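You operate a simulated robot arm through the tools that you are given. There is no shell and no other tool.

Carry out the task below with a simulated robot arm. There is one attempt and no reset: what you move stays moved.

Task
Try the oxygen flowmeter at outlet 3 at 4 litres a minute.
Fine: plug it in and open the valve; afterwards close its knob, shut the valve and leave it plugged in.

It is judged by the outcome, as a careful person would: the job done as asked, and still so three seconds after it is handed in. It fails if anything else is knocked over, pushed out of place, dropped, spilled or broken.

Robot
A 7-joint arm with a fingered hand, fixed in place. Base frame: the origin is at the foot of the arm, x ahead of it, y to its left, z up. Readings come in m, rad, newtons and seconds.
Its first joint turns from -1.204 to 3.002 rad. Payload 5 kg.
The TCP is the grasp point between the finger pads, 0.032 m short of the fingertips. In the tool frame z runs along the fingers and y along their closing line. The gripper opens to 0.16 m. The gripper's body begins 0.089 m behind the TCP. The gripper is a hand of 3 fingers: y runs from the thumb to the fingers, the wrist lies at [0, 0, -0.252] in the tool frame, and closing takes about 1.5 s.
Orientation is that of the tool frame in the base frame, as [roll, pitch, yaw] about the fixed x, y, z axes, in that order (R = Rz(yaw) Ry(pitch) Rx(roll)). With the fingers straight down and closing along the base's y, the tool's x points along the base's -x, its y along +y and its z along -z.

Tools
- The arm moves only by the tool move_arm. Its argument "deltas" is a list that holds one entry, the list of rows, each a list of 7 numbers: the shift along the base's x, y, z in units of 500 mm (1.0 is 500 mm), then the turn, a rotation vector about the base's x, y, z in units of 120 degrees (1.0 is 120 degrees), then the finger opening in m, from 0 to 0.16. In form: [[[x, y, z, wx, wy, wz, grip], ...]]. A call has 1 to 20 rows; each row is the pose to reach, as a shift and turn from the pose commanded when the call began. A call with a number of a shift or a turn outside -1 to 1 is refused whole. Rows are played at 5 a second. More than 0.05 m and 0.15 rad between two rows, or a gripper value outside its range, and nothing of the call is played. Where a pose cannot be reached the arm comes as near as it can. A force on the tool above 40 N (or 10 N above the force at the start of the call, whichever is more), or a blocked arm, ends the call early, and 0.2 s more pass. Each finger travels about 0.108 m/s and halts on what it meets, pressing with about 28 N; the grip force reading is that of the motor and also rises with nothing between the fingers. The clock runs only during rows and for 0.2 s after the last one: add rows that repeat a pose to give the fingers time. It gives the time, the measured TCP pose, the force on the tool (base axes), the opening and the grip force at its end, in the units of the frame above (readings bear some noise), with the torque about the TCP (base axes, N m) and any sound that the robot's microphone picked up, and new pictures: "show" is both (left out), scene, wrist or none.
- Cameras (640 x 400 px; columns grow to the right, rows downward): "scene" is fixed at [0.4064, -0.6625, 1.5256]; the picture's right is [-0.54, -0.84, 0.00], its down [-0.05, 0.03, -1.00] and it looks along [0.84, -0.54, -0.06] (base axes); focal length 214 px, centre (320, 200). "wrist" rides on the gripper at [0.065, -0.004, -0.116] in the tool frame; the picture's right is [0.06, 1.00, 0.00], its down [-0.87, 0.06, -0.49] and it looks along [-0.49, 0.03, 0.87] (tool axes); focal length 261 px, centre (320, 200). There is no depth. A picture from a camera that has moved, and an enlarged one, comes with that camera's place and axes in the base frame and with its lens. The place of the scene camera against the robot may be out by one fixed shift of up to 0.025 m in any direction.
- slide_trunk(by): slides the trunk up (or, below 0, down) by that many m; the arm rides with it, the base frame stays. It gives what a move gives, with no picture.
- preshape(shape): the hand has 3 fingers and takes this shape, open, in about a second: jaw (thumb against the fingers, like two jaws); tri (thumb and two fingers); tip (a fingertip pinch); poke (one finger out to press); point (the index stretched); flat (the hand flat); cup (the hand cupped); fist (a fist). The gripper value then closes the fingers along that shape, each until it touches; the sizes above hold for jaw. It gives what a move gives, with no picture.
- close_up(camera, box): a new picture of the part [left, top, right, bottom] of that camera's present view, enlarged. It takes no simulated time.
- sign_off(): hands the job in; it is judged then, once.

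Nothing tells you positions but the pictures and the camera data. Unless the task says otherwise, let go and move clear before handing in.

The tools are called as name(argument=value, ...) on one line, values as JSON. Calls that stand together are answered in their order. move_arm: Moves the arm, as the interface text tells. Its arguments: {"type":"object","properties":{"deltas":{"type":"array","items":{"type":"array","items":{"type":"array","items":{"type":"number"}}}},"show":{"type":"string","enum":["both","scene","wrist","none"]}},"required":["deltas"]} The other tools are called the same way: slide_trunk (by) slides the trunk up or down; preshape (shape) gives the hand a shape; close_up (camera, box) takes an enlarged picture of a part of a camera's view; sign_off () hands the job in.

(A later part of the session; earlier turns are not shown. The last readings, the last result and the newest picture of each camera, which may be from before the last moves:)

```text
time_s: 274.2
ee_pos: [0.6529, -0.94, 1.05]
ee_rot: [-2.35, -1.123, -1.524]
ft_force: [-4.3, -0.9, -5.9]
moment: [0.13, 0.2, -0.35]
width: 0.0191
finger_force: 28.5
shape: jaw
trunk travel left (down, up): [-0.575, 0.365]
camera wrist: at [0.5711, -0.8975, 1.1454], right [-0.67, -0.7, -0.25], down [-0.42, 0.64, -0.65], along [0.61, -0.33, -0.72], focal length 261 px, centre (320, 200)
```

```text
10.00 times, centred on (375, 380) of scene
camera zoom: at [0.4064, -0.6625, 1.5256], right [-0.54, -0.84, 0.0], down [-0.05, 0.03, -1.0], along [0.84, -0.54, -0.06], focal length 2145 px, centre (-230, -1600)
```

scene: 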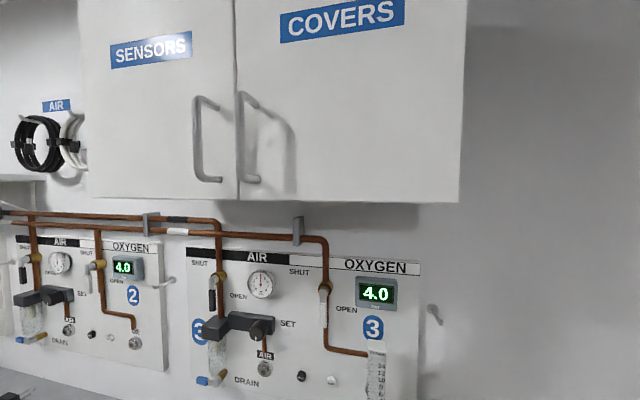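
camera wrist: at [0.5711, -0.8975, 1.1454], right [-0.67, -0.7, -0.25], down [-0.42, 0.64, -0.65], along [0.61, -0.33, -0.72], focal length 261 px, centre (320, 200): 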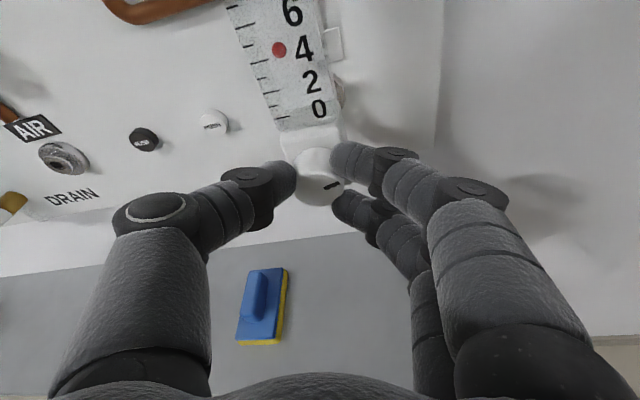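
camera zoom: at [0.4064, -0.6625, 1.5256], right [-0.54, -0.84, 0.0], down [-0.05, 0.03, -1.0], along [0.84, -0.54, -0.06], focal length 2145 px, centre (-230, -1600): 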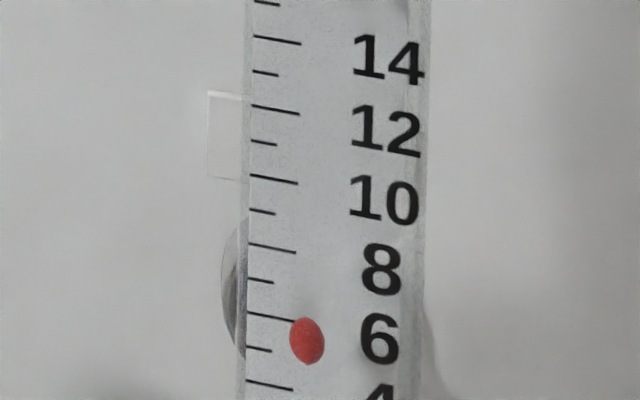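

Now about 3.93 by both views. A one-degree touch up, then I'll hold it there for a few seconds to confirm the reading is steady.

move_arm(deltas=[[[-0.0001, -0.0001, 0, 0.005, -0.005, 0, 0.01], [-0.0001, -0.0001, 0, 0.007, -0.007, 0, 0.01], [-0.0001, -0.0001, 0, 0.007, -0.007, 0, 0.01], [-0.0001, -0.0001, 0, 0.007, -0.007, 0, 0.01], [-0.0001, -0.0001, 0, 0.007, -0.007, 0, 0.01], [-0.0001, -0.0001, 0, 0.007, -0.007, 0, 0.01], [-0.0001, -0.0001, 0, 0.007, -0.007, 0, 0.01], [-0.0001, -0.0001, 0, 0.007, -0.007, 0, 0.01], [-0.0001, -0.0001, 0, 0.007, -0.007, 0, 0.01], [-0.0001, -0.0001, 0, 0.007, -0.007, 0, 0.01]]], show="none")

close_up(camera="wrist", box=[210, 0, 330, 120])

close_up(camera="scene", box=[355, 360, 395, 400])

```text
time_s: 276.4
ee_pos: [0.6524, -0.9404, 1.0495]
ee_rot: [-2.314, -1.106, -1.554]
ft_force: [-5.6, 3.6, -8.1]
moment: [0.15, 0.22, -0.3]
width: 0.0191
finger_force: 28.0
shape: jaw
trunk travel left (down, up): [-0.575, 0.365]
```

```text
3.33 times, centred on (270, 60) of wrist
camera zoom: at [0.5695, -0.8991, 1.1448], right [-0.66, -0.7, -0.27], down [-0.41, 0.64, -0.65], along [0.63, -0.32, -0.71], focal length 869 px, centre (487, 667)
```

zoom: 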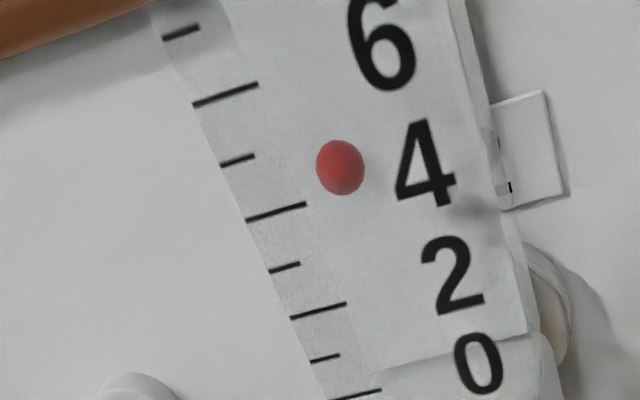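

```text
10.00 times, centred on (375, 380) of scene
camera zoom: at [0.4064, -0.6625, 1.5256], right [-0.54, -0.84, 0.0], down [-0.05, 0.03, -1.0], along [0.84, -0.54, -0.06], focal length 2145 px, centre (-230, -1600)
```

zoom: 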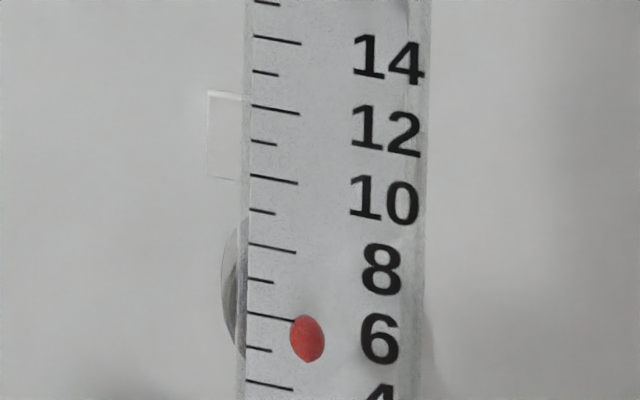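

The float sits at 4.0 l/min (4.01 and 4.03 from the two views). I'll hold it there a few seconds.

move_arm(deltas=[[[0, 0, 0, 0, 0, 0, 0.01], [0, 0, 0, 0, 0, 0, 0.01], [0, 0, 0, 0, 0, 0, 0.01], [0, 0, 0, 0, 0, 0, 0.01], [0, 0, 0, 0, 0, 0, 0.01], [0, 0, 0, 0, 0, 0, 0.01], [0, 0, 0, 0, 0, 0, 0.01], [0, 0, 0, 0, 0, 0, 0.01], [0, 0, 0, 0, 0, 0, 0.01], [0, 0, 0, 0, 0, 0, 0.01], [0, 0, 0, 0, 0, 0, 0.01], [0, 0, 0, 0, 0, 0, 0.01], [0, 0, 0, 0, 0, 0, 0.01], [0, 0, 0, 0, 0, 0, 0.01], [0, 0, 0, 0, 0, 0, 0.01], [0, 0, 0, 0, 0, 0, 0.01], [0, 0, 0, 0, 0, 0, 0.01], [0, 0, 0, 0, 0, 0, 0.01], [0, 0, 0, 0, 0, 0, 0.01], [0, 0, 0, 0, 0, 0, 0.01]]], show="both")

close_up(camera="scene", box=[355, 360, 395, 400])

```text
time_s: 280.6
ee_pos: [0.652, -0.9417, 1.05]
ee_rot: [-2.314, -1.107, -1.555]
ft_force: [-6.8, 3.9, -8.8]
moment: [0.24, 0.21, -0.32]
width: 0.0191
finger_force: 27.7
shape: jaw
trunk travel left (down, up): [-0.575, 0.365]
camera wrist: at [0.5696, -0.8992, 1.1448], right [-0.66, -0.7, -0.27], down [-0.41, 0.64, -0.65], along [0.63, -0.32, -0.71], focal length 261 px, centre (320, 200)
```

scene: 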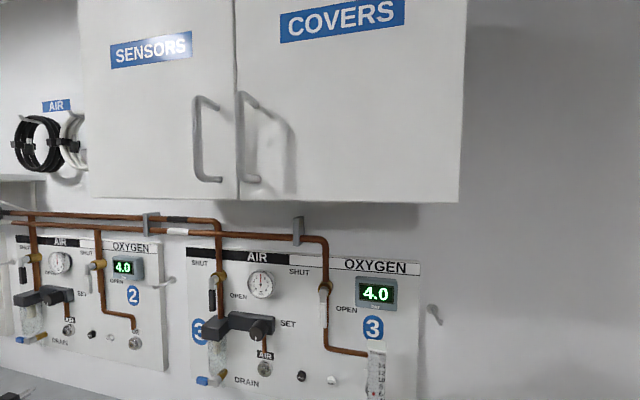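
wrist: 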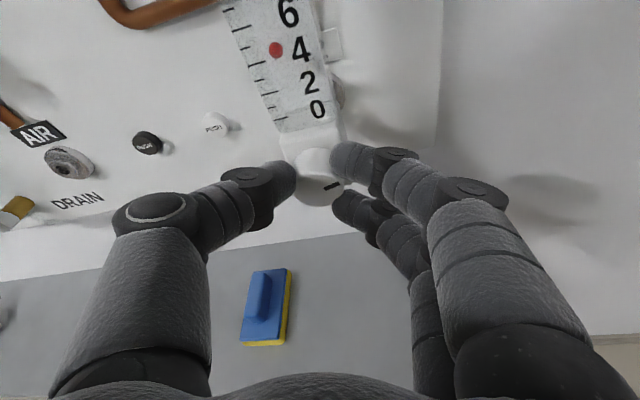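

```text
10.00 times, centred on (375, 380) of scene
camera zoom: at [0.4064, -0.6625, 1.5256], right [-0.54, -0.84, 0.0], down [-0.05, 0.03, -1.0], along [0.84, -0.54, -0.06], focal length 2145 px, centre (-230, -1600)
```

zoom: 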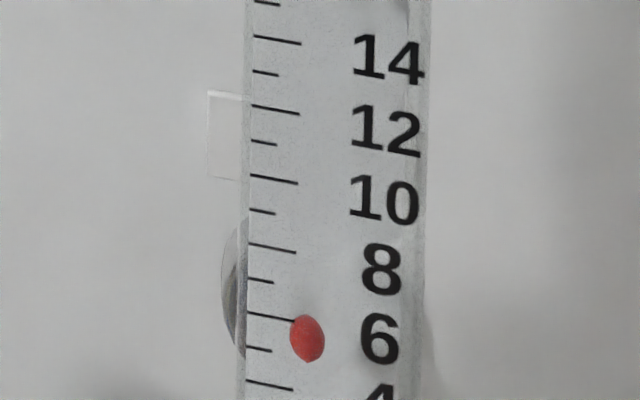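

Steady at 4 l/min with 4.0 bar: the flowmeter tries fine. Now I'll close its knob by turning it back counter-clockwise.

move_arm(deltas=[[[-0.0003, 0.0025, -0.0016, -0.0412, 0.0412, 0, 0.01], [0.0007, 0.0035, -0.0014, -0.0825, 0.0825, 0, 0.01], [0.0019, 0.0047, -0.0014, -0.1237, 0.1237, 0, 0.01], [0.003, 0.0058, -0.0016, -0.165, 0.165, 0, 0.01], [0.0041, 0.0069, -0.0018, -0.2062, 0.2062, 0, 0.01], [0.0051, 0.0079, -0.0024, -0.2475, 0.2475, 0, 0.01], [0.0061, 0.0089, -0.0032, -0.2887, 0.2887, 0, 0.01], [0.0071, 0.0099, -0.004, -0.33, 0.33, 0, 0.01]]], show="wrist")

close_up(camera="wrist", box=[240, 20, 420, 240])

```text
time_s: 282.4
ee_pos: [0.6584, -0.9347, 1.0498]
ee_rot: [1.975, -0.861, 0.274]
ft_force: [16.2, -0.3, 5.4]
moment: [-0.2, -0.32, 0.26]
width: 0.0191
finger_force: 28.2
shape: jaw
trunk travel left (down, up): [-0.575, 0.365]
camera wrist: at [0.6394, -0.8279, 1.1264], right [-0.52, -0.56, 0.65], down [-0.84, 0.21, -0.5], along [0.14, -0.8, -0.58], focal length 261 px, centre (320, 200)
```

wrist: 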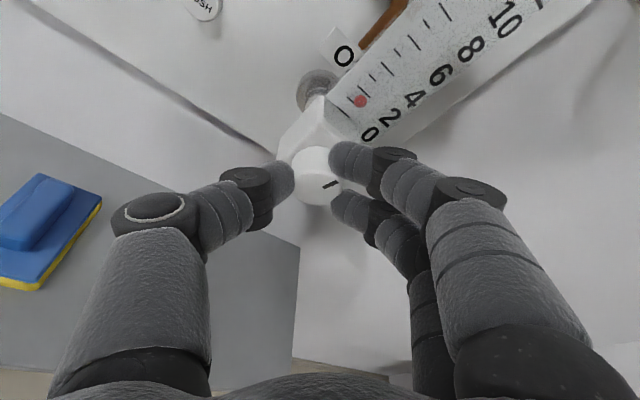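

```text
1.82 times, centred on (330, 130) of wrist
camera zoom: at [0.6394, -0.8279, 1.1264], right [-0.52, -0.56, 0.65], down [-0.84, 0.21, -0.5], along [0.14, -0.8, -0.58], focal length 474 px, centre (302, 327)
```

zoom: 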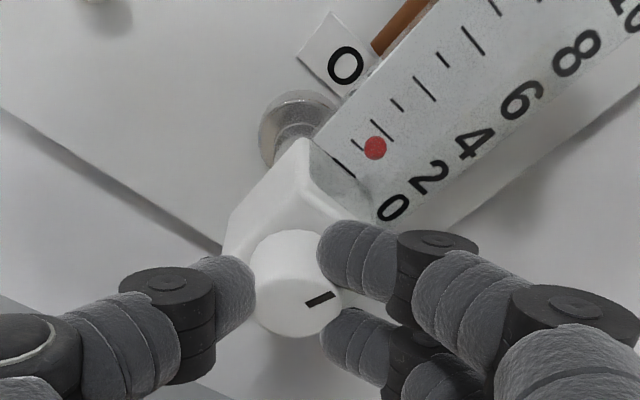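

move_arm(deltas=[[[0.001, 0.001, 0, 0, 0, 0, 0.02], [0.002, 0.002, 0, 0, 0, 0, 0.035], [0.002, 0.002, 0, 0, 0, 0, 0.05], [-0.01, 0.014, 0, 0, 0, 0, 0.06], [-0.03, 0.034, 0, 0, 0, 0, 0.06], [-0.048, 0.052, 0, 0, 0, 0, 0.06]]], show="none")

move_arm(deltas=[[[-0.001, -0.001, 0.001, 0.0412, -0.0412, 0, 0.06], [-0.002, -0.002, 0.002, 0.0825, -0.0825, 0, 0.06], [-0.003, -0.003, 0.003, 0.1237, -0.1237, 0, 0.06], [-0.004, -0.004, 0.003, 0.165, -0.165, 0, 0.06], [-0.005, -0.005, 0.003, 0.2062, -0.2062, 0, 0.06], [-0.006, -0.006, 0.003, 0.2475, -0.2475, 0, 0.06], [-0.007, -0.007, 0.003, 0.2887, -0.2887, 0, 0.06], [-0.008, -0.008, 0.003, 0.33, -0.33, 0, 0.06], [-0.009, -0.009, 0.002, 0.3712, -0.3712, 0, 0.06], [-0.01, -0.01, 0.0015, 0.4125, -0.4125, 0, 0.06]]], show="wrist")

close_up(camera="wrist", box=[220, 20, 420, 220])

```text
time_s: 283.8
ee_pos: [0.6337, -0.9083, 1.0496]
ee_rot: [1.978, -0.859, 0.273]
ft_force: [-0.1, -0.4, 0.5]
moment: [-0.03, 0.01, -0.03]
width: 0.0594
finger_force: 0.1
shape: jaw
trunk travel left (down, up): [-0.575, 0.365]
```

```text
time_s: 286.0
ee_pos: [0.6271, -0.9145, 1.0474]
ee_rot: [-2.023, -0.913, -1.806]
ft_force: [0.3, 0.6, 0.9]
moment: [0.01, -0.03, 0.0]
width: 0.0598
finger_force: 0.2
shape: jaw
trunk travel left (down, up): [-0.575, 0.365]
camera wrist: at [0.5286, -0.8879, 1.1344], right [-0.6, -0.63, -0.5], down [-0.3, 0.75, -0.59], along [0.74, -0.2, -0.64], focal length 261 px, centre (320, 200)
```

wrist: 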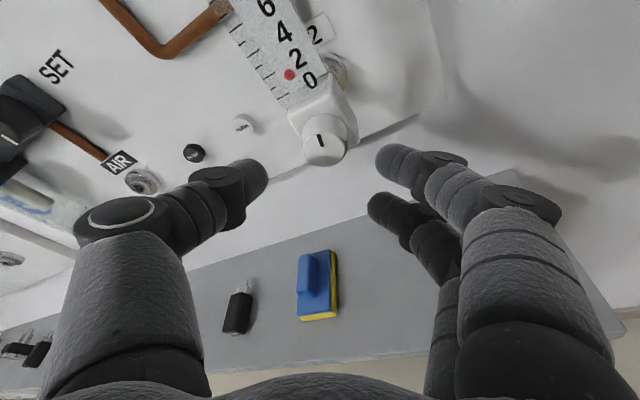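

```text
2.00 times, centred on (320, 120) of wrist
camera zoom: at [0.5286, -0.8879, 1.1344], right [-0.6, -0.63, -0.5], down [-0.3, 0.75, -0.59], along [0.74, -0.2, -0.64], focal length 521 px, centre (320, 360)
```

zoom: 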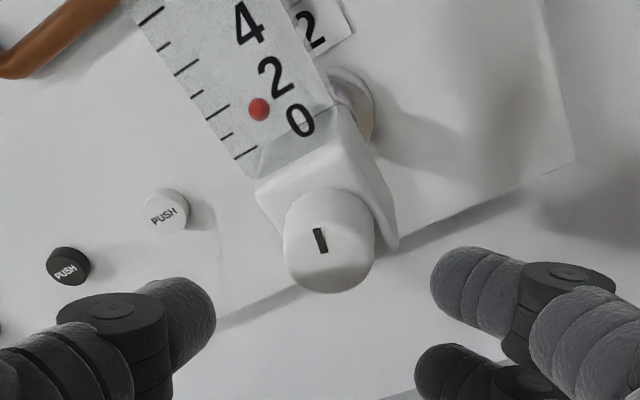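

move_arm(deltas=[[[0.015, -0.016, 0.003, 0, 0, 0, 0.06], [0.032, -0.034, 0.003, 0, 0, 0, 0.06], [0.0499, -0.0516, 0.003, 0, 0, 0, 0.06], [0.0499, -0.0516, 0.003, 0, 0, 0, 0.05], [0.0499, -0.0516, 0.003, 0, 0, 0, 0.042], [0.0499, -0.0516, 0.003, 0, 0, 0, 0.034], [0.0499, -0.0516, 0.003, 0, 0, 0, 0.026], [0.0499, -0.0516, 0.003, 0, 0, 0, 0.018], [0.0499, -0.0516, 0.003, 0, 0, 0, 0.01]]], show="none")

move_arm(deltas=[[[0.001, 0.001, 0.0008, -0.0412, 0.0412, 0, 0.01], [0.002, 0.002, 0.0014, -0.0825, 0.0825, 0, 0.01], [0.0031, 0.0031, 0.0018, -0.1237, 0.1237, 0, 0.01]]], show="wrist")

close_up(camera="wrist", box=[220, 20, 420, 240])

```text
time_s: 288.0
ee_pos: [0.6512, -0.9395, 1.0508]
ee_rot: [-2.024, -0.914, -1.804]
ft_force: [0.7, -0.9, -0.4]
moment: [0.0, 0.09, -0.16]
width: 0.0184
finger_force: 28.4
shape: jaw
trunk travel left (down, up): [-0.575, 0.365]
```

```text
time_s: 288.8
ee_pos: [0.6537, -0.9374, 1.0526]
ee_rot: [-2.546, -1.185, -1.343]
ft_force: [4.3, 2.7, 2.4]
moment: [0.26, -0.4, -0.08]
width: 0.0177
finger_force: 27.9
shape: jaw
trunk travel left (down, up): [-0.575, 0.365]
camera wrist: at [0.5786, -0.8869, 1.1504], right [-0.68, -0.71, -0.15], down [-0.47, 0.59, -0.66], along [0.56, -0.38, -0.73], focal length 261 px, centre (320, 200)
```

wrist: 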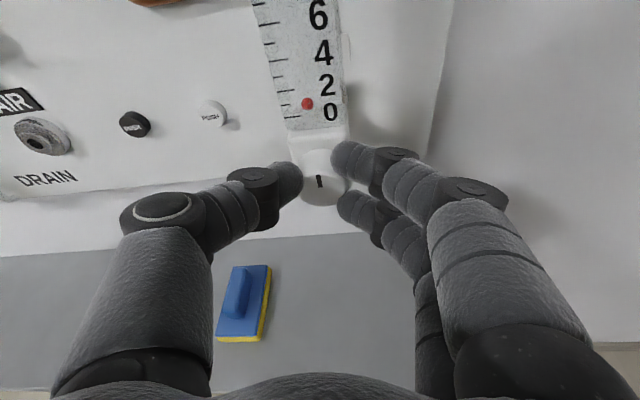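

```text
1.82 times, centred on (320, 130) of wrist
camera zoom: at [0.5786, -0.8869, 1.1504], right [-0.68, -0.71, -0.15], down [-0.47, 0.59, -0.66], along [0.56, -0.38, -0.73], focal length 474 px, centre (320, 327)
```

zoom: 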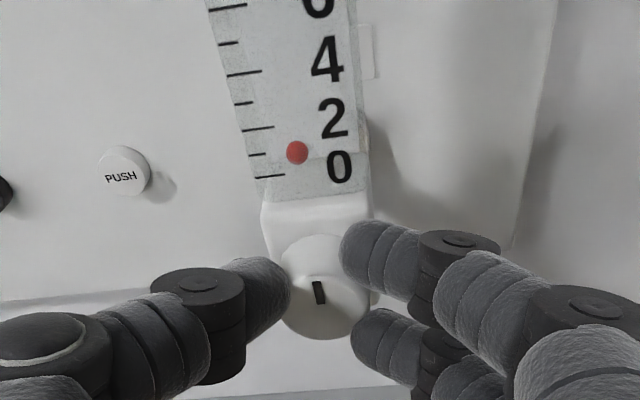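

move_arm(deltas=[[[0.0005, 0.0005, 0.0002, -0.02, 0.02, 0, 0.01], [0.001, 0.001, 0.0004, -0.0412, 0.0412, 0, 0.01], [0.001, 0.001, 0.0004, -0.0412, 0.0412, 0, 0.01]]], show="wrist")

close_up(camera="wrist", box=[220, 20, 420, 240])

```text
time_s: 289.6
ee_pos: [0.6539, -0.9361, 1.0529]
ee_rot: [-2.86, -1.233, -1.05]
ft_force: [7.0, 2.9, 10.1]
moment: [0.39, -0.71, -0.13]
width: 0.0177
finger_force: 28.0
shape: jaw
trunk travel left (down, up): [-0.575, 0.365]
camera wrist: at [0.5875, -0.8775, 1.1525], right [-0.69, -0.72, -0.03], down [-0.52, 0.53, -0.67], along [0.5, -0.45, -0.74], focal length 261 px, centre (320, 200)
```

wrist: 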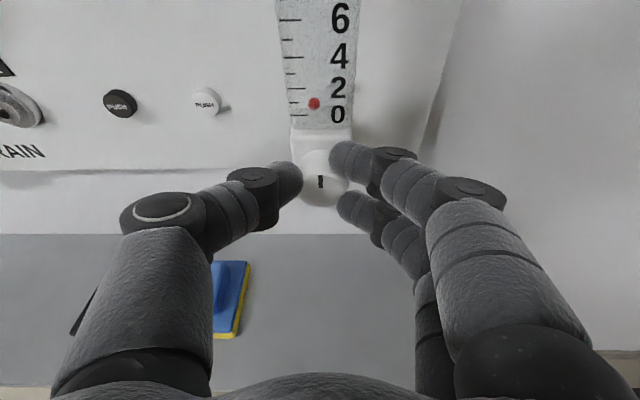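

```text
1.82 times, centred on (320, 130) of wrist
camera zoom: at [0.5875, -0.8775, 1.1525], right [-0.69, -0.72, -0.03], down [-0.52, 0.53, -0.67], along [0.5, -0.45, -0.74], focal length 474 px, centre (320, 327)
```

zoom: 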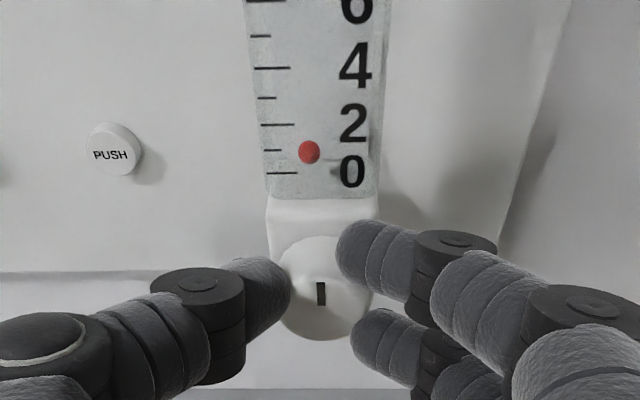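

The knob is hard against its closed stop with the pointer back at 12 o'clock and the float at zero. Releasing it and backing off.

move_arm(deltas=[[[0, 0, 0, 0, 0, 0, 0.03], [0, 0, 0, 0, 0, 0, 0.045], [0, 0, 0, 0, 0, 0, 0.06], [-0.015, 0.015, 0, 0, 0, 0, 0.06], [-0.035, 0.035, 0, 0, 0, 0, 0.06], [-0.055, 0.055, 0, 0, 0, 0, 0.06]]])

close_up(camera="wrist", box=[240, 0, 400, 200])

close_up(camera="scene", box=[280, 240, 440, 400])

```text
time_s: 291.0
ee_pos: [0.6254, -0.9103, 1.0526]
ee_rot: [-2.86, -1.231, -1.048]
ft_force: [-0.2, -0.1, 0.2]
moment: [0.0, 0.0, 0.03]
width: 0.0596
finger_force: 0.1
shape: jaw
trunk travel left (down, up): [-0.575, 0.365]
camera wrist: at [0.5592, -0.8512, 1.1514], right [-0.69, -0.72, -0.03], down [-0.52, 0.53, -0.67], along [0.5, -0.44, -0.74], focal length 261 px, centre (320, 200)
```

scene: 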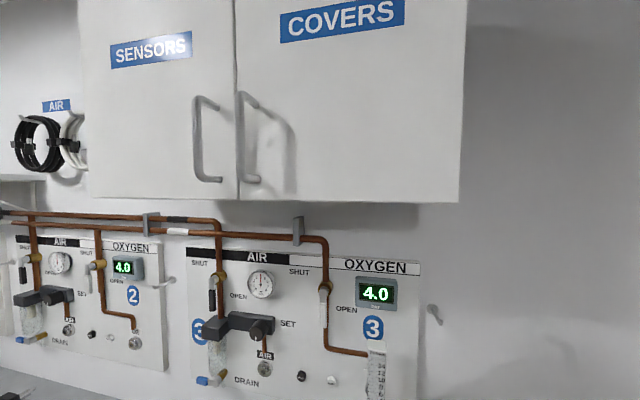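
wrist: 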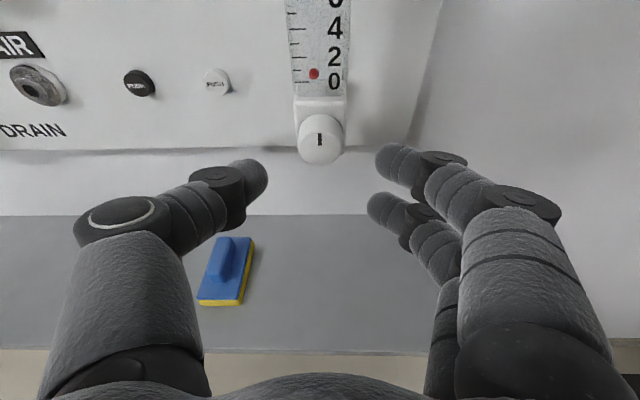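

```text
2.00 times, centred on (320, 100) of wrist
camera zoom: at [0.5592, -0.8512, 1.1514], right [-0.69, -0.72, -0.03], down [-0.52, 0.53, -0.67], along [0.5, -0.44, -0.74], focal length 521 px, centre (320, 400)
```

zoom: 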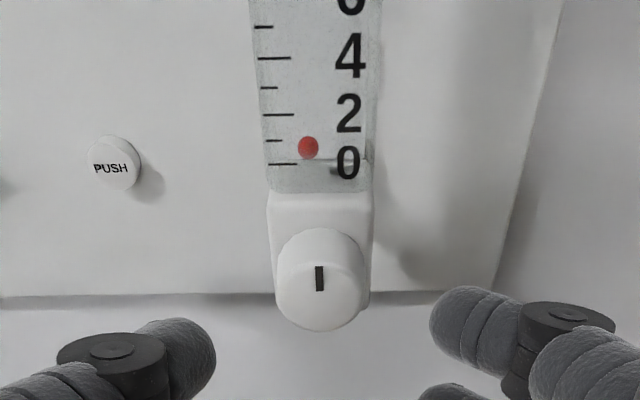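

```text
2.50 times, centred on (360, 320) of scene
camera zoom: at [0.4064, -0.6625, 1.5256], right [-0.54, -0.84, 0.0], down [-0.05, 0.03, -1.0], along [0.84, -0.54, -0.06], focal length 536 px, centre (220, -100)
```

zoom: 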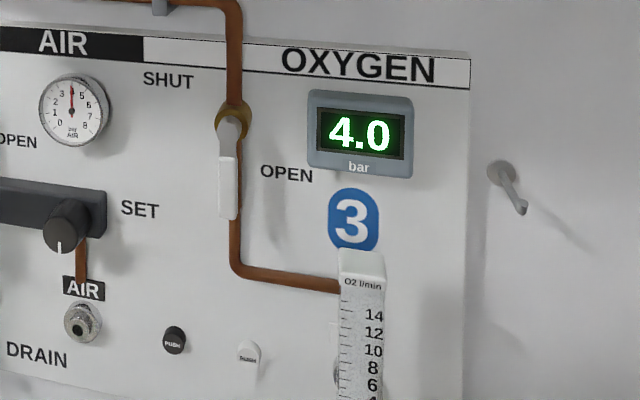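

The knob is closed: float at zero with 4.0 bar still on, pointer upright. Now I'll go up and shut the valve by swinging the lever back to the left.

move_arm(deltas=[[[-0.01, 0.01, 0, -0.0295, 0.0295, 0, 0.06], [-0.01, 0.01, 0, -0.0295, 0.0295, 0, 0.06]]], show="none")

slide_trunk(by=0.19)

move_arm(deltas=[[[0.05, 0.03, 0, 0, 0, 0, 0.06], [0.1, 0.06, 0, 0, 0, 0, 0.06], [0.15, 0.085, 0, 0, 0, 0, 0.06], [0.2, 0.118, 0, 0, 0, 0, 0.06], [0.2, 0.118, 0, 0, 0, 0, 0.06]]], show="wrist")

close_up(camera="wrist", box=[180, 0, 460, 220])

```text
time_s: 291.6
ee_pos: [0.6205, -0.9053, 1.0516]
ee_rot: [-3.128, -1.244, -0.794]
ft_force: [0.4, 0.1, 0.1]
moment: [0.0, -0.02, -0.04]
width: 0.0596
finger_force: 0.0
shape: jaw
trunk travel left (down, up): [-0.575, 0.365]
```

```text
time_s: 293.7
ee_pos: [0.6208, -0.9059, 1.2408]
ee_rot: [-3.128, -1.245, -0.795]
ft_force: [-1.0, -0.2, 0.5]
moment: [-0.01, -0.01, 0.0]
width: 0.0596
finger_force: 0.0
shape: jaw
trunk travel left (down, up): [-0.765, 0.175]
```

```text
time_s: 294.9
ee_pos: [0.72, -0.8475, 1.2422]
ee_rot: [-3.125, -1.246, -0.797]
ft_force: [-0.7, -0.1, 0.8]
moment: [0.01, 0.01, 0.0]
width: 0.0598
finger_force: 0.1
shape: jaw
trunk travel left (down, up): [-0.765, 0.175]
camera wrist: at [0.6598, -0.7825, 1.3411], right [-0.69, -0.72, 0.05], down [-0.56, 0.49, -0.67], along [0.45, -0.49, -0.74], focal length 261 px, centre (320, 200)
```

wrist: 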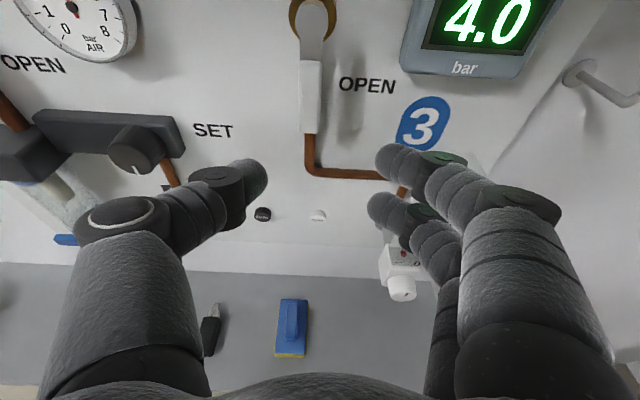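

```text
1.82 times, centred on (320, 110) of wrist
camera zoom: at [0.6598, -0.7825, 1.3411], right [-0.69, -0.72, 0.05], down [-0.56, 0.49, -0.67], along [0.45, -0.49, -0.74], focal length 474 px, centre (320, 364)
```

zoom: 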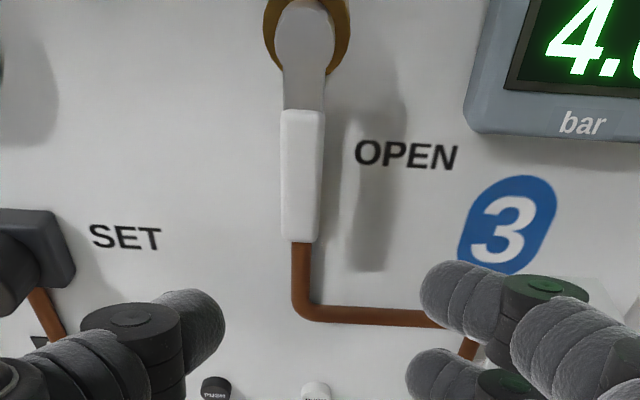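

move_arm(deltas=[[[0.03, -0.012, 0.001, 0, 0, 0, 0.06], [0.07, -0.048, 0.001, 0, 0, 0, 0.06], [0.11, -0.086, 0.001, 0, 0, 0, 0.06], [0.1532, -0.1257, 0.001, 0, 0, 0, 0.06], [0.1532, -0.1257, 0.001, 0, 0, 0, 0.06]]], show="wrist")

close_up(camera="wrist", box=[140, 0, 500, 300])

```text
time_s: 296.1
ee_pos: [0.7964, -0.9088, 1.242]
ee_rot: [-3.125, -1.244, -0.799]
ft_force: [-0.6, 1.1, 0.1]
moment: [0.0, 0.0, -0.01]
width: 0.0597
finger_force: 0.0
shape: jaw
trunk travel left (down, up): [-0.765, 0.175]
camera wrist: at [0.7343, -0.8444, 1.3418], right [-0.69, -0.72, 0.05], down [-0.56, 0.49, -0.67], along [0.45, -0.49, -0.74], focal length 261 px, centre (320, 200)
```

wrist: 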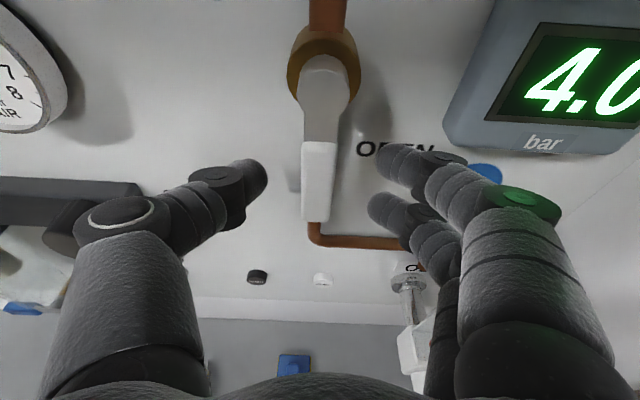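

```text
1.33 times, centred on (320, 150) of wrist
camera zoom: at [0.7343, -0.8444, 1.3418], right [-0.69, -0.72, 0.05], down [-0.56, 0.49, -0.67], along [0.45, -0.49, -0.74], focal length 348 px, centre (320, 267)
```

zoom: 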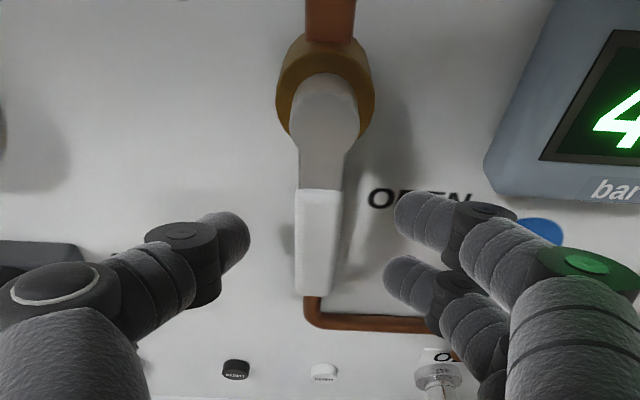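

move_arm(deltas=[[[0, 0, 0, 0, 0, 0, 0.045], [0, 0, 0, 0, 0, 0, 0.03], [0.0098, 0.0098, 0.001, 0.042, -0.0417, -0.02, 0.03], [0.0192, 0.0192, 0.0036, 0.084, -0.0834, -0.04, 0.03], [0.0284, 0.0284, 0.008, 0.126, -0.1251, -0.06, 0.03], [0.0372, 0.0372, 0.014, 0.168, -0.1668, -0.08, 0.03], [0.0453, 0.0453, 0.0218, 0.21, -0.2085, -0.1, 0.03], [0.0526, 0.0526, 0.0308, 0.252, -0.2502, -0.12, 0.03]]], show="wrist")

move_arm(deltas=[[[0.0064, 0.0064, 0.0104, 0.042, -0.0417, -0.02, 0.03], [0.0119, 0.0119, 0.0218, 0.084, -0.0834, -0.04, 0.03], [0.0161, 0.0161, 0.0342, 0.126, -0.1251, -0.06, 0.03], [0.0192, 0.0192, 0.0472, 0.168, -0.1668, -0.08, 0.03], [0.0212, 0.0212, 0.0606, 0.21, -0.2085, -0.1, 0.03], [0.0218, 0.0218, 0.0744, 0.252, -0.2502, -0.12, 0.03], [0.0212, 0.0212, 0.085, 0.252, -0.2502, -0.12, 0.03]]], show="wrist")

close_up(camera="wrist", box=[140, 0, 500, 300])

```text
time_s: 297.9
ee_pos: [0.8229, -0.8829, 1.2582]
ee_rot: [-2.017, -0.727, -2.045]
ft_force: [-0.8, -2.2, -0.6]
moment: [-0.09, 0.02, -0.01]
width: 0.0312
finger_force: 0.1
shape: jaw
trunk travel left (down, up): [-0.765, 0.175]
camera wrist: at [0.7266, -0.8476, 1.3415], right [-0.68, -0.38, -0.63], down [-0.07, 0.89, -0.46], along [0.73, -0.27, -0.63], focal length 261 px, centre (320, 200)
```

wrist: 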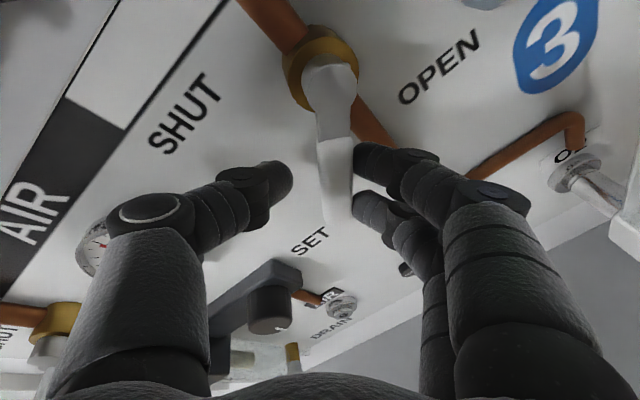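

```text
time_s: 299.5
ee_pos: [0.8345, -0.8715, 1.2997]
ee_rot: [-1.898, 0.005, -2.353]
ft_force: [0.2, 1.5, -3.1]
moment: [0.09, 0.04, 0.04]
width: 0.0321
finger_force: 0.1
shape: jaw
trunk travel left (down, up): [-0.765, 0.175]
camera wrist: at [0.7127, -0.842, 1.3416], right [-0.27, 0.18, -0.95], down [0.27, 0.96, 0.11], along [0.92, -0.23, -0.31], focal length 261 px, centre (320, 200)
```

wrist: 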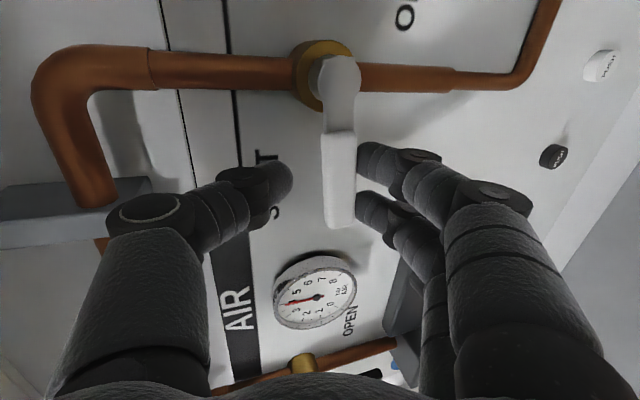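

```text
1.33 times, centred on (320, 150) of wrist
camera zoom: at [0.7127, -0.842, 1.3416], right [-0.27, 0.18, -0.95], down [0.27, 0.96, 0.11], along [0.92, -0.23, -0.31], focal length 348 px, centre (320, 267)
```

zoom: 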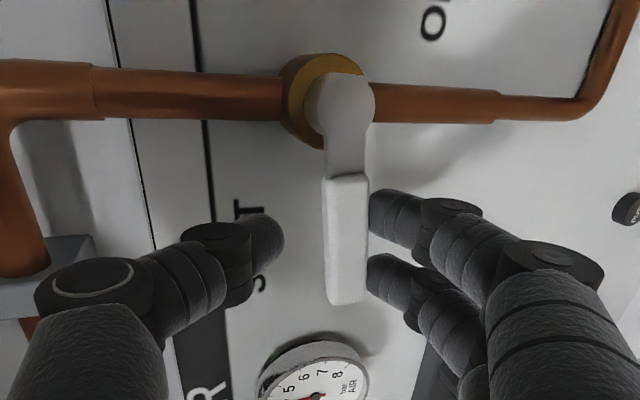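

The lever is nearly back; I'll lift it the last few degrees to its shut stop and check the gauge.

move_arm(deltas=[[[0, 0, 0.005, 0, 0, 0, 0.03], [0, 0, 0.01, 0, 0, 0, 0.03], [0, 0, 0.014, 0, 0, 0, 0.03], [0, 0, 0.014, 0, 0, 0, 0.03]]], show="none")

close_up(camera="wrist", box=[140, 0, 500, 300])

```text
time_s: 300.5
ee_pos: [0.8356, -0.873, 1.3057]
ee_rot: [-1.897, 0.004, -2.353]
ft_force: [1.5, 2.7, -3.6]
moment: [0.09, -0.03, 0.02]
width: 0.0317
finger_force: 0.1
shape: jaw
trunk travel left (down, up): [-0.765, 0.175]
```

```text
1.33 times, centred on (320, 150) of wrist
camera zoom: at [0.712, -0.8431, 1.3483], right [-0.27, 0.18, -0.95], down [0.27, 0.96, 0.11], along [0.92, -0.23, -0.31], focal length 348 px, centre (320, 267)
```

zoom: 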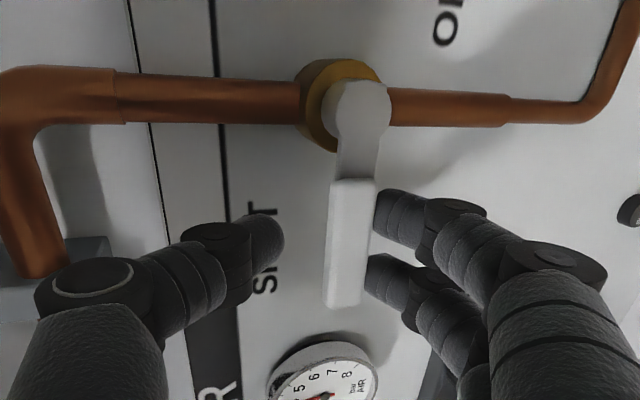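

move_arm(deltas=[[[0, 0, 0.004, 0, 0, 0, 0.03], [0, 0, 0.006, 0, 0, 0, 0.03], [0, 0, 0.006, 0, 0, 0, 0.03]]], show="none")

```text
time_s: 301.3
ee_pos: [0.834, -0.872, 1.309]
ee_rot: [-1.898, 0.003, -2.353]
ft_force: [1.4, 2.4, -7.6]
moment: [0.1, 0.07, 0.04]
width: 0.0326
finger_force: 0.0
shape: jaw
trunk travel left (down, up): [-0.765, 0.175]
```

It's against the stop. Now I'll open the fingers, back straight out, and check the panel.

move_arm(deltas=[[[0, 0, -0.004, 0, 0, 0, 0.04], [0, 0, -0.008, 0, 0, 0, 0.055], [0, 0, -0.01, 0, 0, 0, 0.065], [-0.03, 0.03, -0.01, 0, 0, 0, 0.065], [-0.07, 0.07, -0.01, 0, 0, 0, 0.065], [-0.11, 0.11, -0.01, 0, 0, 0, 0.065], [-0.13, 0.13, -0.01, 0, 0, 0, 0.065]]], show="wrist")

close_up(camera="wrist", box=[100, 0, 560, 300])

```text
time_s: 302.9
ee_pos: [0.7689, -0.8078, 1.3045]
ee_rot: [-1.897, 0.002, -2.353]
ft_force: [-0.8, 0.2, 0.2]
moment: [0.0, 0.02, -0.03]
width: 0.0645
finger_force: 0.0
shape: jaw
trunk travel left (down, up): [-0.765, 0.175]
camera wrist: at [0.6461, -0.7781, 1.3458], right [-0.27, 0.18, -0.95], down [0.27, 0.96, 0.11], along [0.92, -0.23, -0.31], focal length 261 px, centre (320, 200)
```

wrist: 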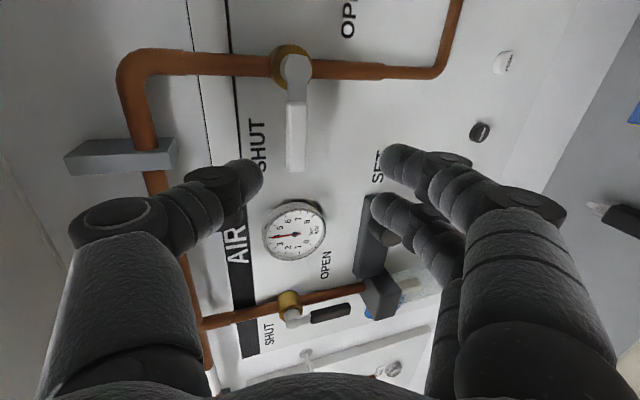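

```text
1.33 times, centred on (330, 150) of wrist
camera zoom: at [0.6461, -0.7781, 1.3458], right [-0.27, 0.18, -0.95], down [0.27, 0.96, 0.11], along [0.92, -0.23, -0.31], focal length 348 px, centre (307, 267)
```

zoom: 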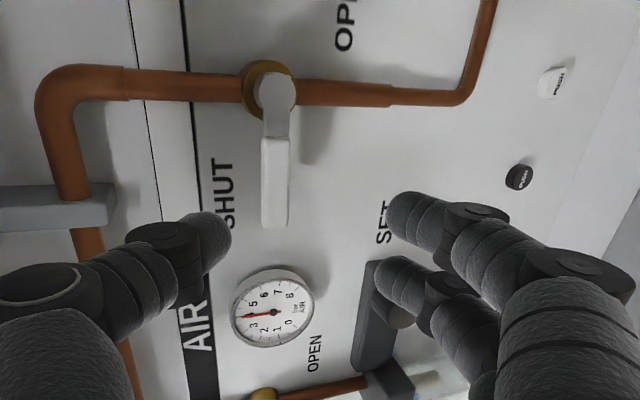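

move_arm(deltas=[[[-0.01, 0.01, -0.01, -0.0459, 0.0456, 0.0219, 0.065], [-0.02, 0.02, -0.02, -0.0918, 0.0912, 0.0437, 0.065], [-0.03, 0.03, -0.03, -0.1377, 0.1367, 0.0656, 0.065], [-0.04, 0.04, -0.04, -0.1836, 0.1823, 0.0874, 0.065], [-0.04, 0.04, -0.05, -0.2295, 0.2279, 0.1093, 0.065], [-0.04, 0.04, -0.06, -0.2754, 0.2735, 0.1311, 0.065], [-0.04, 0.04, -0.07, -0.3213, 0.3191, 0.153, 0.065], [-0.04, 0.04, -0.07, -0.3672, 0.3646, 0.1748, 0.065], [-0.04, 0.04, -0.07, -0.4131, 0.4102, 0.1967, 0.065], [-0.04, 0.04, -0.07, -0.459, 0.4558, 0.2185, 0.065], [-0.04, 0.04, -0.07, -0.5049, 0.5014, 0.2404, 0.065]]], show="wrist")

close_up(camera="wrist", box=[140, 0, 560, 300])

```text
time_s: 305.3
ee_pos: [0.7499, -0.787, 1.27]
ee_rot: [3.139, -1.244, -0.777]
ft_force: [0.1, 0.5, 0.1]
moment: [-0.02, 0.0, -0.02]
width: 0.0644
finger_force: 0.0
shape: jaw
trunk travel left (down, up): [-0.765, 0.175]
camera wrist: at [0.6891, -0.7218, 1.3696], right [-0.69, -0.72, 0.06], down [-0.57, 0.49, -0.67], along [0.45, -0.49, -0.74], focal length 261 px, centre (320, 200)
```

wrist: 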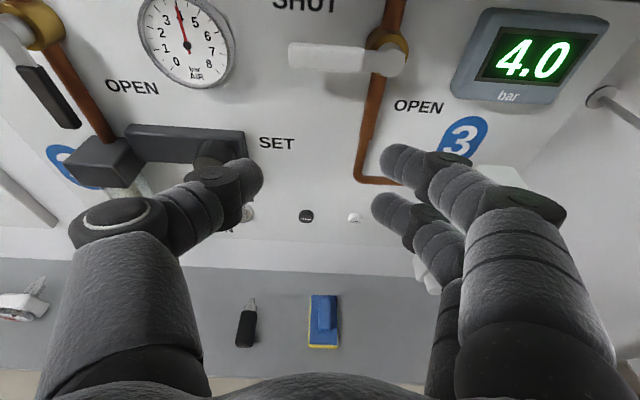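

```text
1.33 times, centred on (350, 150) of wrist
camera zoom: at [0.6891, -0.7218, 1.3696], right [-0.69, -0.72, 0.06], down [-0.57, 0.49, -0.67], along [0.45, -0.49, -0.74], focal length 348 px, centre (280, 267)
```

zoom: 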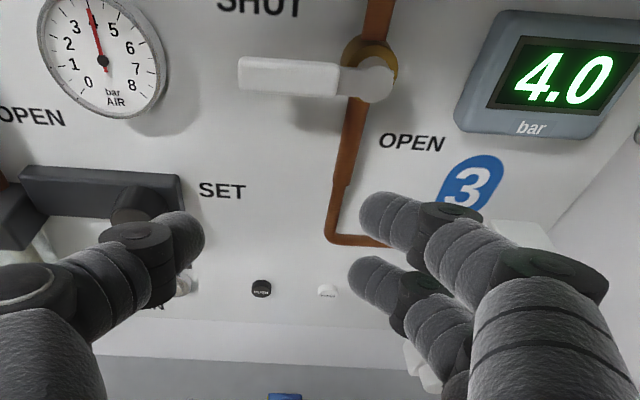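

move_arm(deltas=[[[-0.06, -0.05, 0, 0, 0, 0, 0.065], [-0.12, -0.1, 0, 0, 0, 0, 0.065], [-0.18, -0.15, 0, 0, 0, 0, 0.065], [-0.24, -0.2, 0, 0, 0, 0, 0.065], [-0.27, -0.23, 0, 0, 0, 0, 0.065]]], show="none")

slide_trunk(by=-0.15)

move_arm(deltas=[[[0, 0, 0, 0, 0, 0, 0.065]]])

close_up(camera="scene", box=[260, 220, 460, 400])

```text
time_s: 306.5
ee_pos: [0.6125, -0.9027, 1.2695]
ee_rot: [-3.137, -1.243, -0.789]
ft_force: [0.5, -0.6, -1.0]
moment: [-0.04, -0.02, -0.01]
width: 0.0647
finger_force: 0.1
shape: jaw
trunk travel left (down, up): [-0.765, 0.175]
```

```text
time_s: 308.2
ee_pos: [0.611, -0.9021, 1.1197]
ee_rot: [-3.137, -1.244, -0.787]
ft_force: [0.4, -0.5, -0.1]
moment: [-0.02, -0.01, 0.02]
width: 0.0648
finger_force: 0.1
shape: jaw
trunk travel left (down, up): [-0.615, 0.325]
```

```text
time_s: 308.6
ee_pos: [0.61, -0.9036, 1.1192]
ee_rot: [-3.138, -1.246, -0.787]
ft_force: [-0.3, 0.0, -1.1]
moment: [0.0, 0.0, 0.03]
width: 0.0645
finger_force: 0.0
shape: jaw
trunk travel left (down, up): [-0.615, 0.325]
camera wrist: at [0.5512, -0.8377, 1.219], right [-0.69, -0.72, 0.06], down [-0.57, 0.49, -0.67], along [0.45, -0.49, -0.74], focal length 261 px, centre (320, 200)
```

scene: 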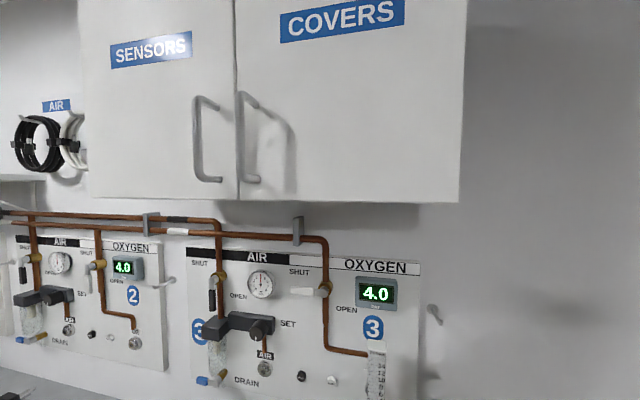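
wrist: 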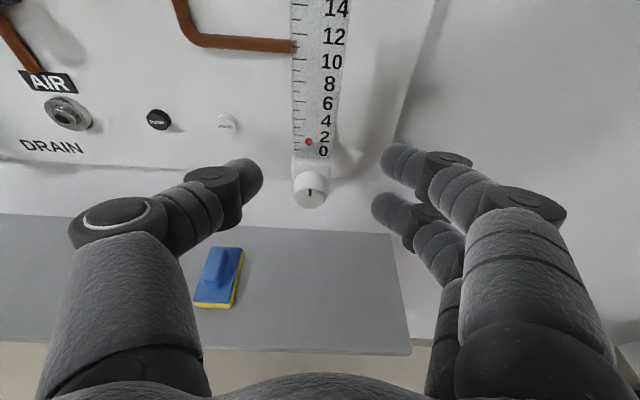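

```text
2.22 times, centred on (360, 310) of scene
camera zoom: at [0.4064, -0.6625, 1.5256], right [-0.54, -0.84, 0.0], down [-0.05, 0.03, -1.0], along [0.84, -0.54, -0.06], focal length 477 px, centre (231, -44)
```

zoom: 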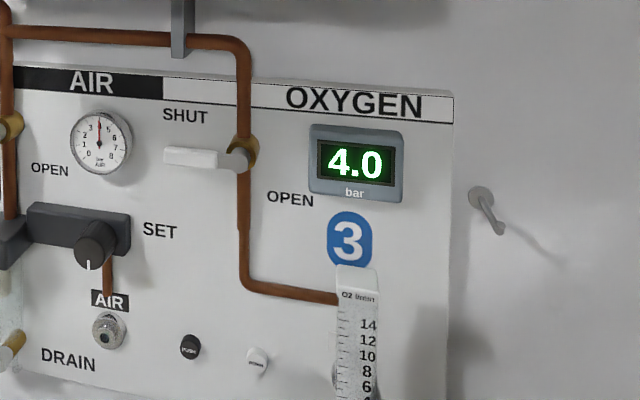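

close_up(camera="wrist", box=[250, 60, 370, 220])

close_up(camera="scene", box=[280, 265, 350, 310])

close_up(camera="wrist", box=[100, 200, 440, 380])

```text
2.50 times, centred on (310, 140) of wrist
camera zoom: at [0.5512, -0.8377, 1.219], right [-0.69, -0.72, 0.06], down [-0.57, 0.49, -0.67], along [0.45, -0.49, -0.74], focal length 652 px, centre (345, 350)
```

zoom: 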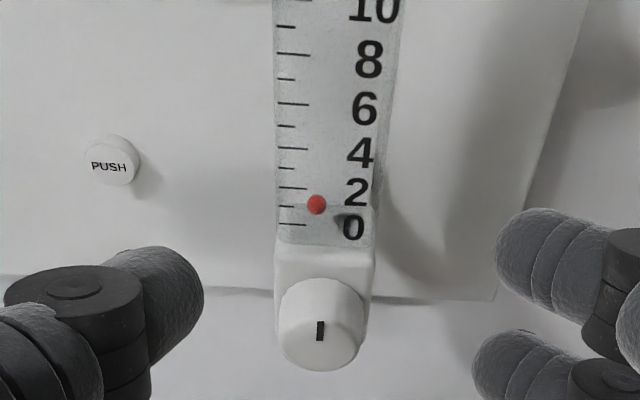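

```text
8.89 times, centred on (315, 288) of scene
camera zoom: at [0.4064, -0.6625, 1.5256], right [-0.54, -0.84, 0.0], down [-0.05, 0.03, -1.0], along [0.84, -0.54, -0.06], focal length 1906 px, centre (364, -578)
```

zoom: 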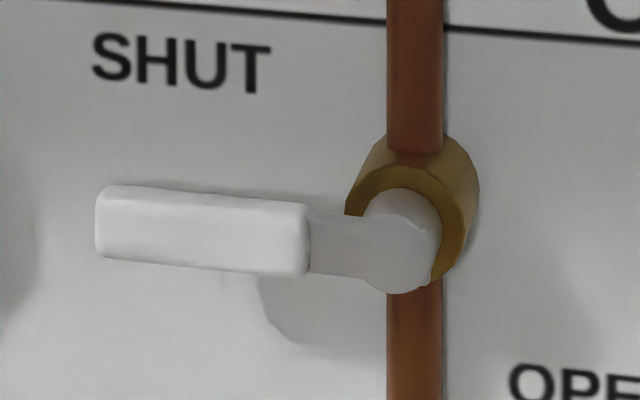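

```text
1.88 times, centred on (270, 290) of wrist
camera zoom: at [0.5512, -0.8377, 1.219], right [-0.69, -0.72, 0.06], down [-0.57, 0.49, -0.67], along [0.45, -0.49, -0.74], focal length 491 px, centre (414, 31)
```

zoom: 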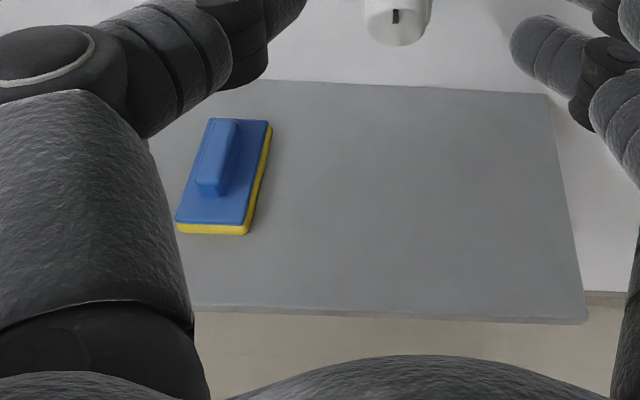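

Everything checks out: lever horizontal at SHUT, pointer at 12 o'clock, float at zero, and the flowmeter is plugged in. I'll move the hand well clear to the right before handing in.

move_arm(deltas=[[[-0.045, -0.04, 0, 0, 0, 0, 0.065], [-0.09, -0.08, 0, 0, 0, 0, 0.065], [-0.14, -0.12, 0, 0, 0, 0, 0.065], [-0.187, -0.158, 0, 0, 0, 0, 0.065], [-0.187, -0.158, 0, 0, 0, 0, 0.065], [-0.187, -0.158, 0, 0, 0, 0, 0.065]]])

close_up(camera="scene", box=[260, 220, 460, 400])

close_up(camera="wrist", box=[0, 0, 320, 240])

```text
time_s: 310.0
ee_pos: [0.5157, -0.9805, 1.1202]
ee_rot: [-3.137, -1.244, -0.788]
ft_force: [-0.4, -0.2, 0.3]
moment: [0.0, 0.02, 0.0]
width: 0.0645
finger_force: 0.2
shape: jaw
trunk travel left (down, up): [-0.615, 0.325]
camera wrist: at [0.4571, -0.9165, 1.2191], right [-0.69, -0.72, 0.06], down [-0.56, 0.49, -0.67], along [0.45, -0.49, -0.74], focal length 261 px, centre (320, 200)
```

scene: 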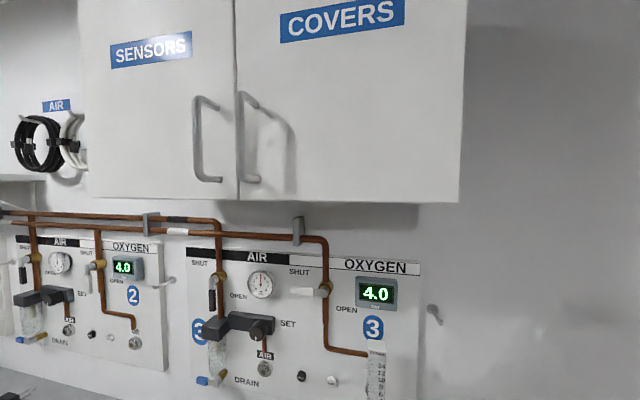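
wrist: 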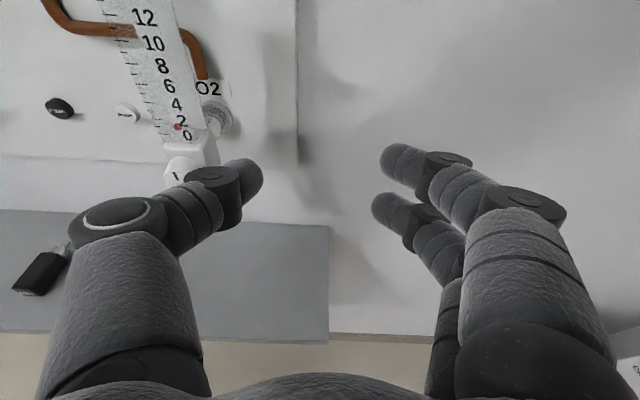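

```text
2.22 times, centred on (360, 310) of scene
camera zoom: at [0.4064, -0.6625, 1.5256], right [-0.54, -0.84, 0.0], down [-0.05, 0.03, -1.0], along [0.84, -0.54, -0.06], focal length 477 px, centre (231, -44)
```

zoom: 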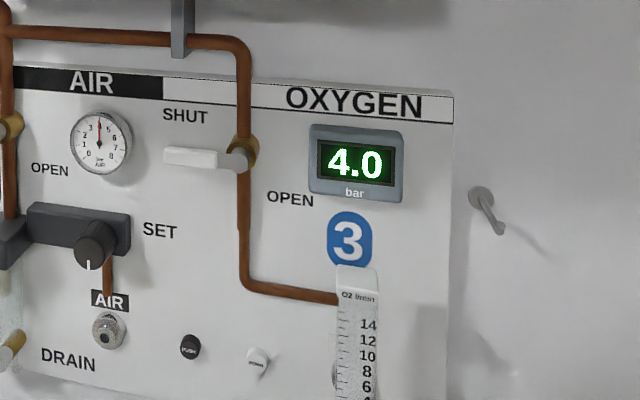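

```text
1.67 times, centred on (160, 120) of wrist
camera zoom: at [0.4571, -0.9165, 1.2191], right [-0.69, -0.72, 0.06], down [-0.56, 0.49, -0.67], along [0.45, -0.49, -0.74], focal length 434 px, centre (587, 333)
```

zoom: 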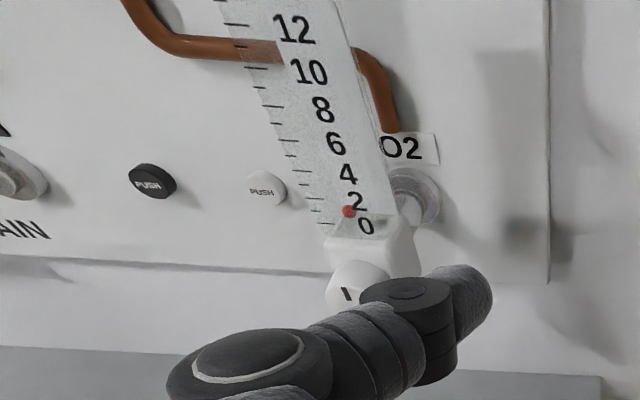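

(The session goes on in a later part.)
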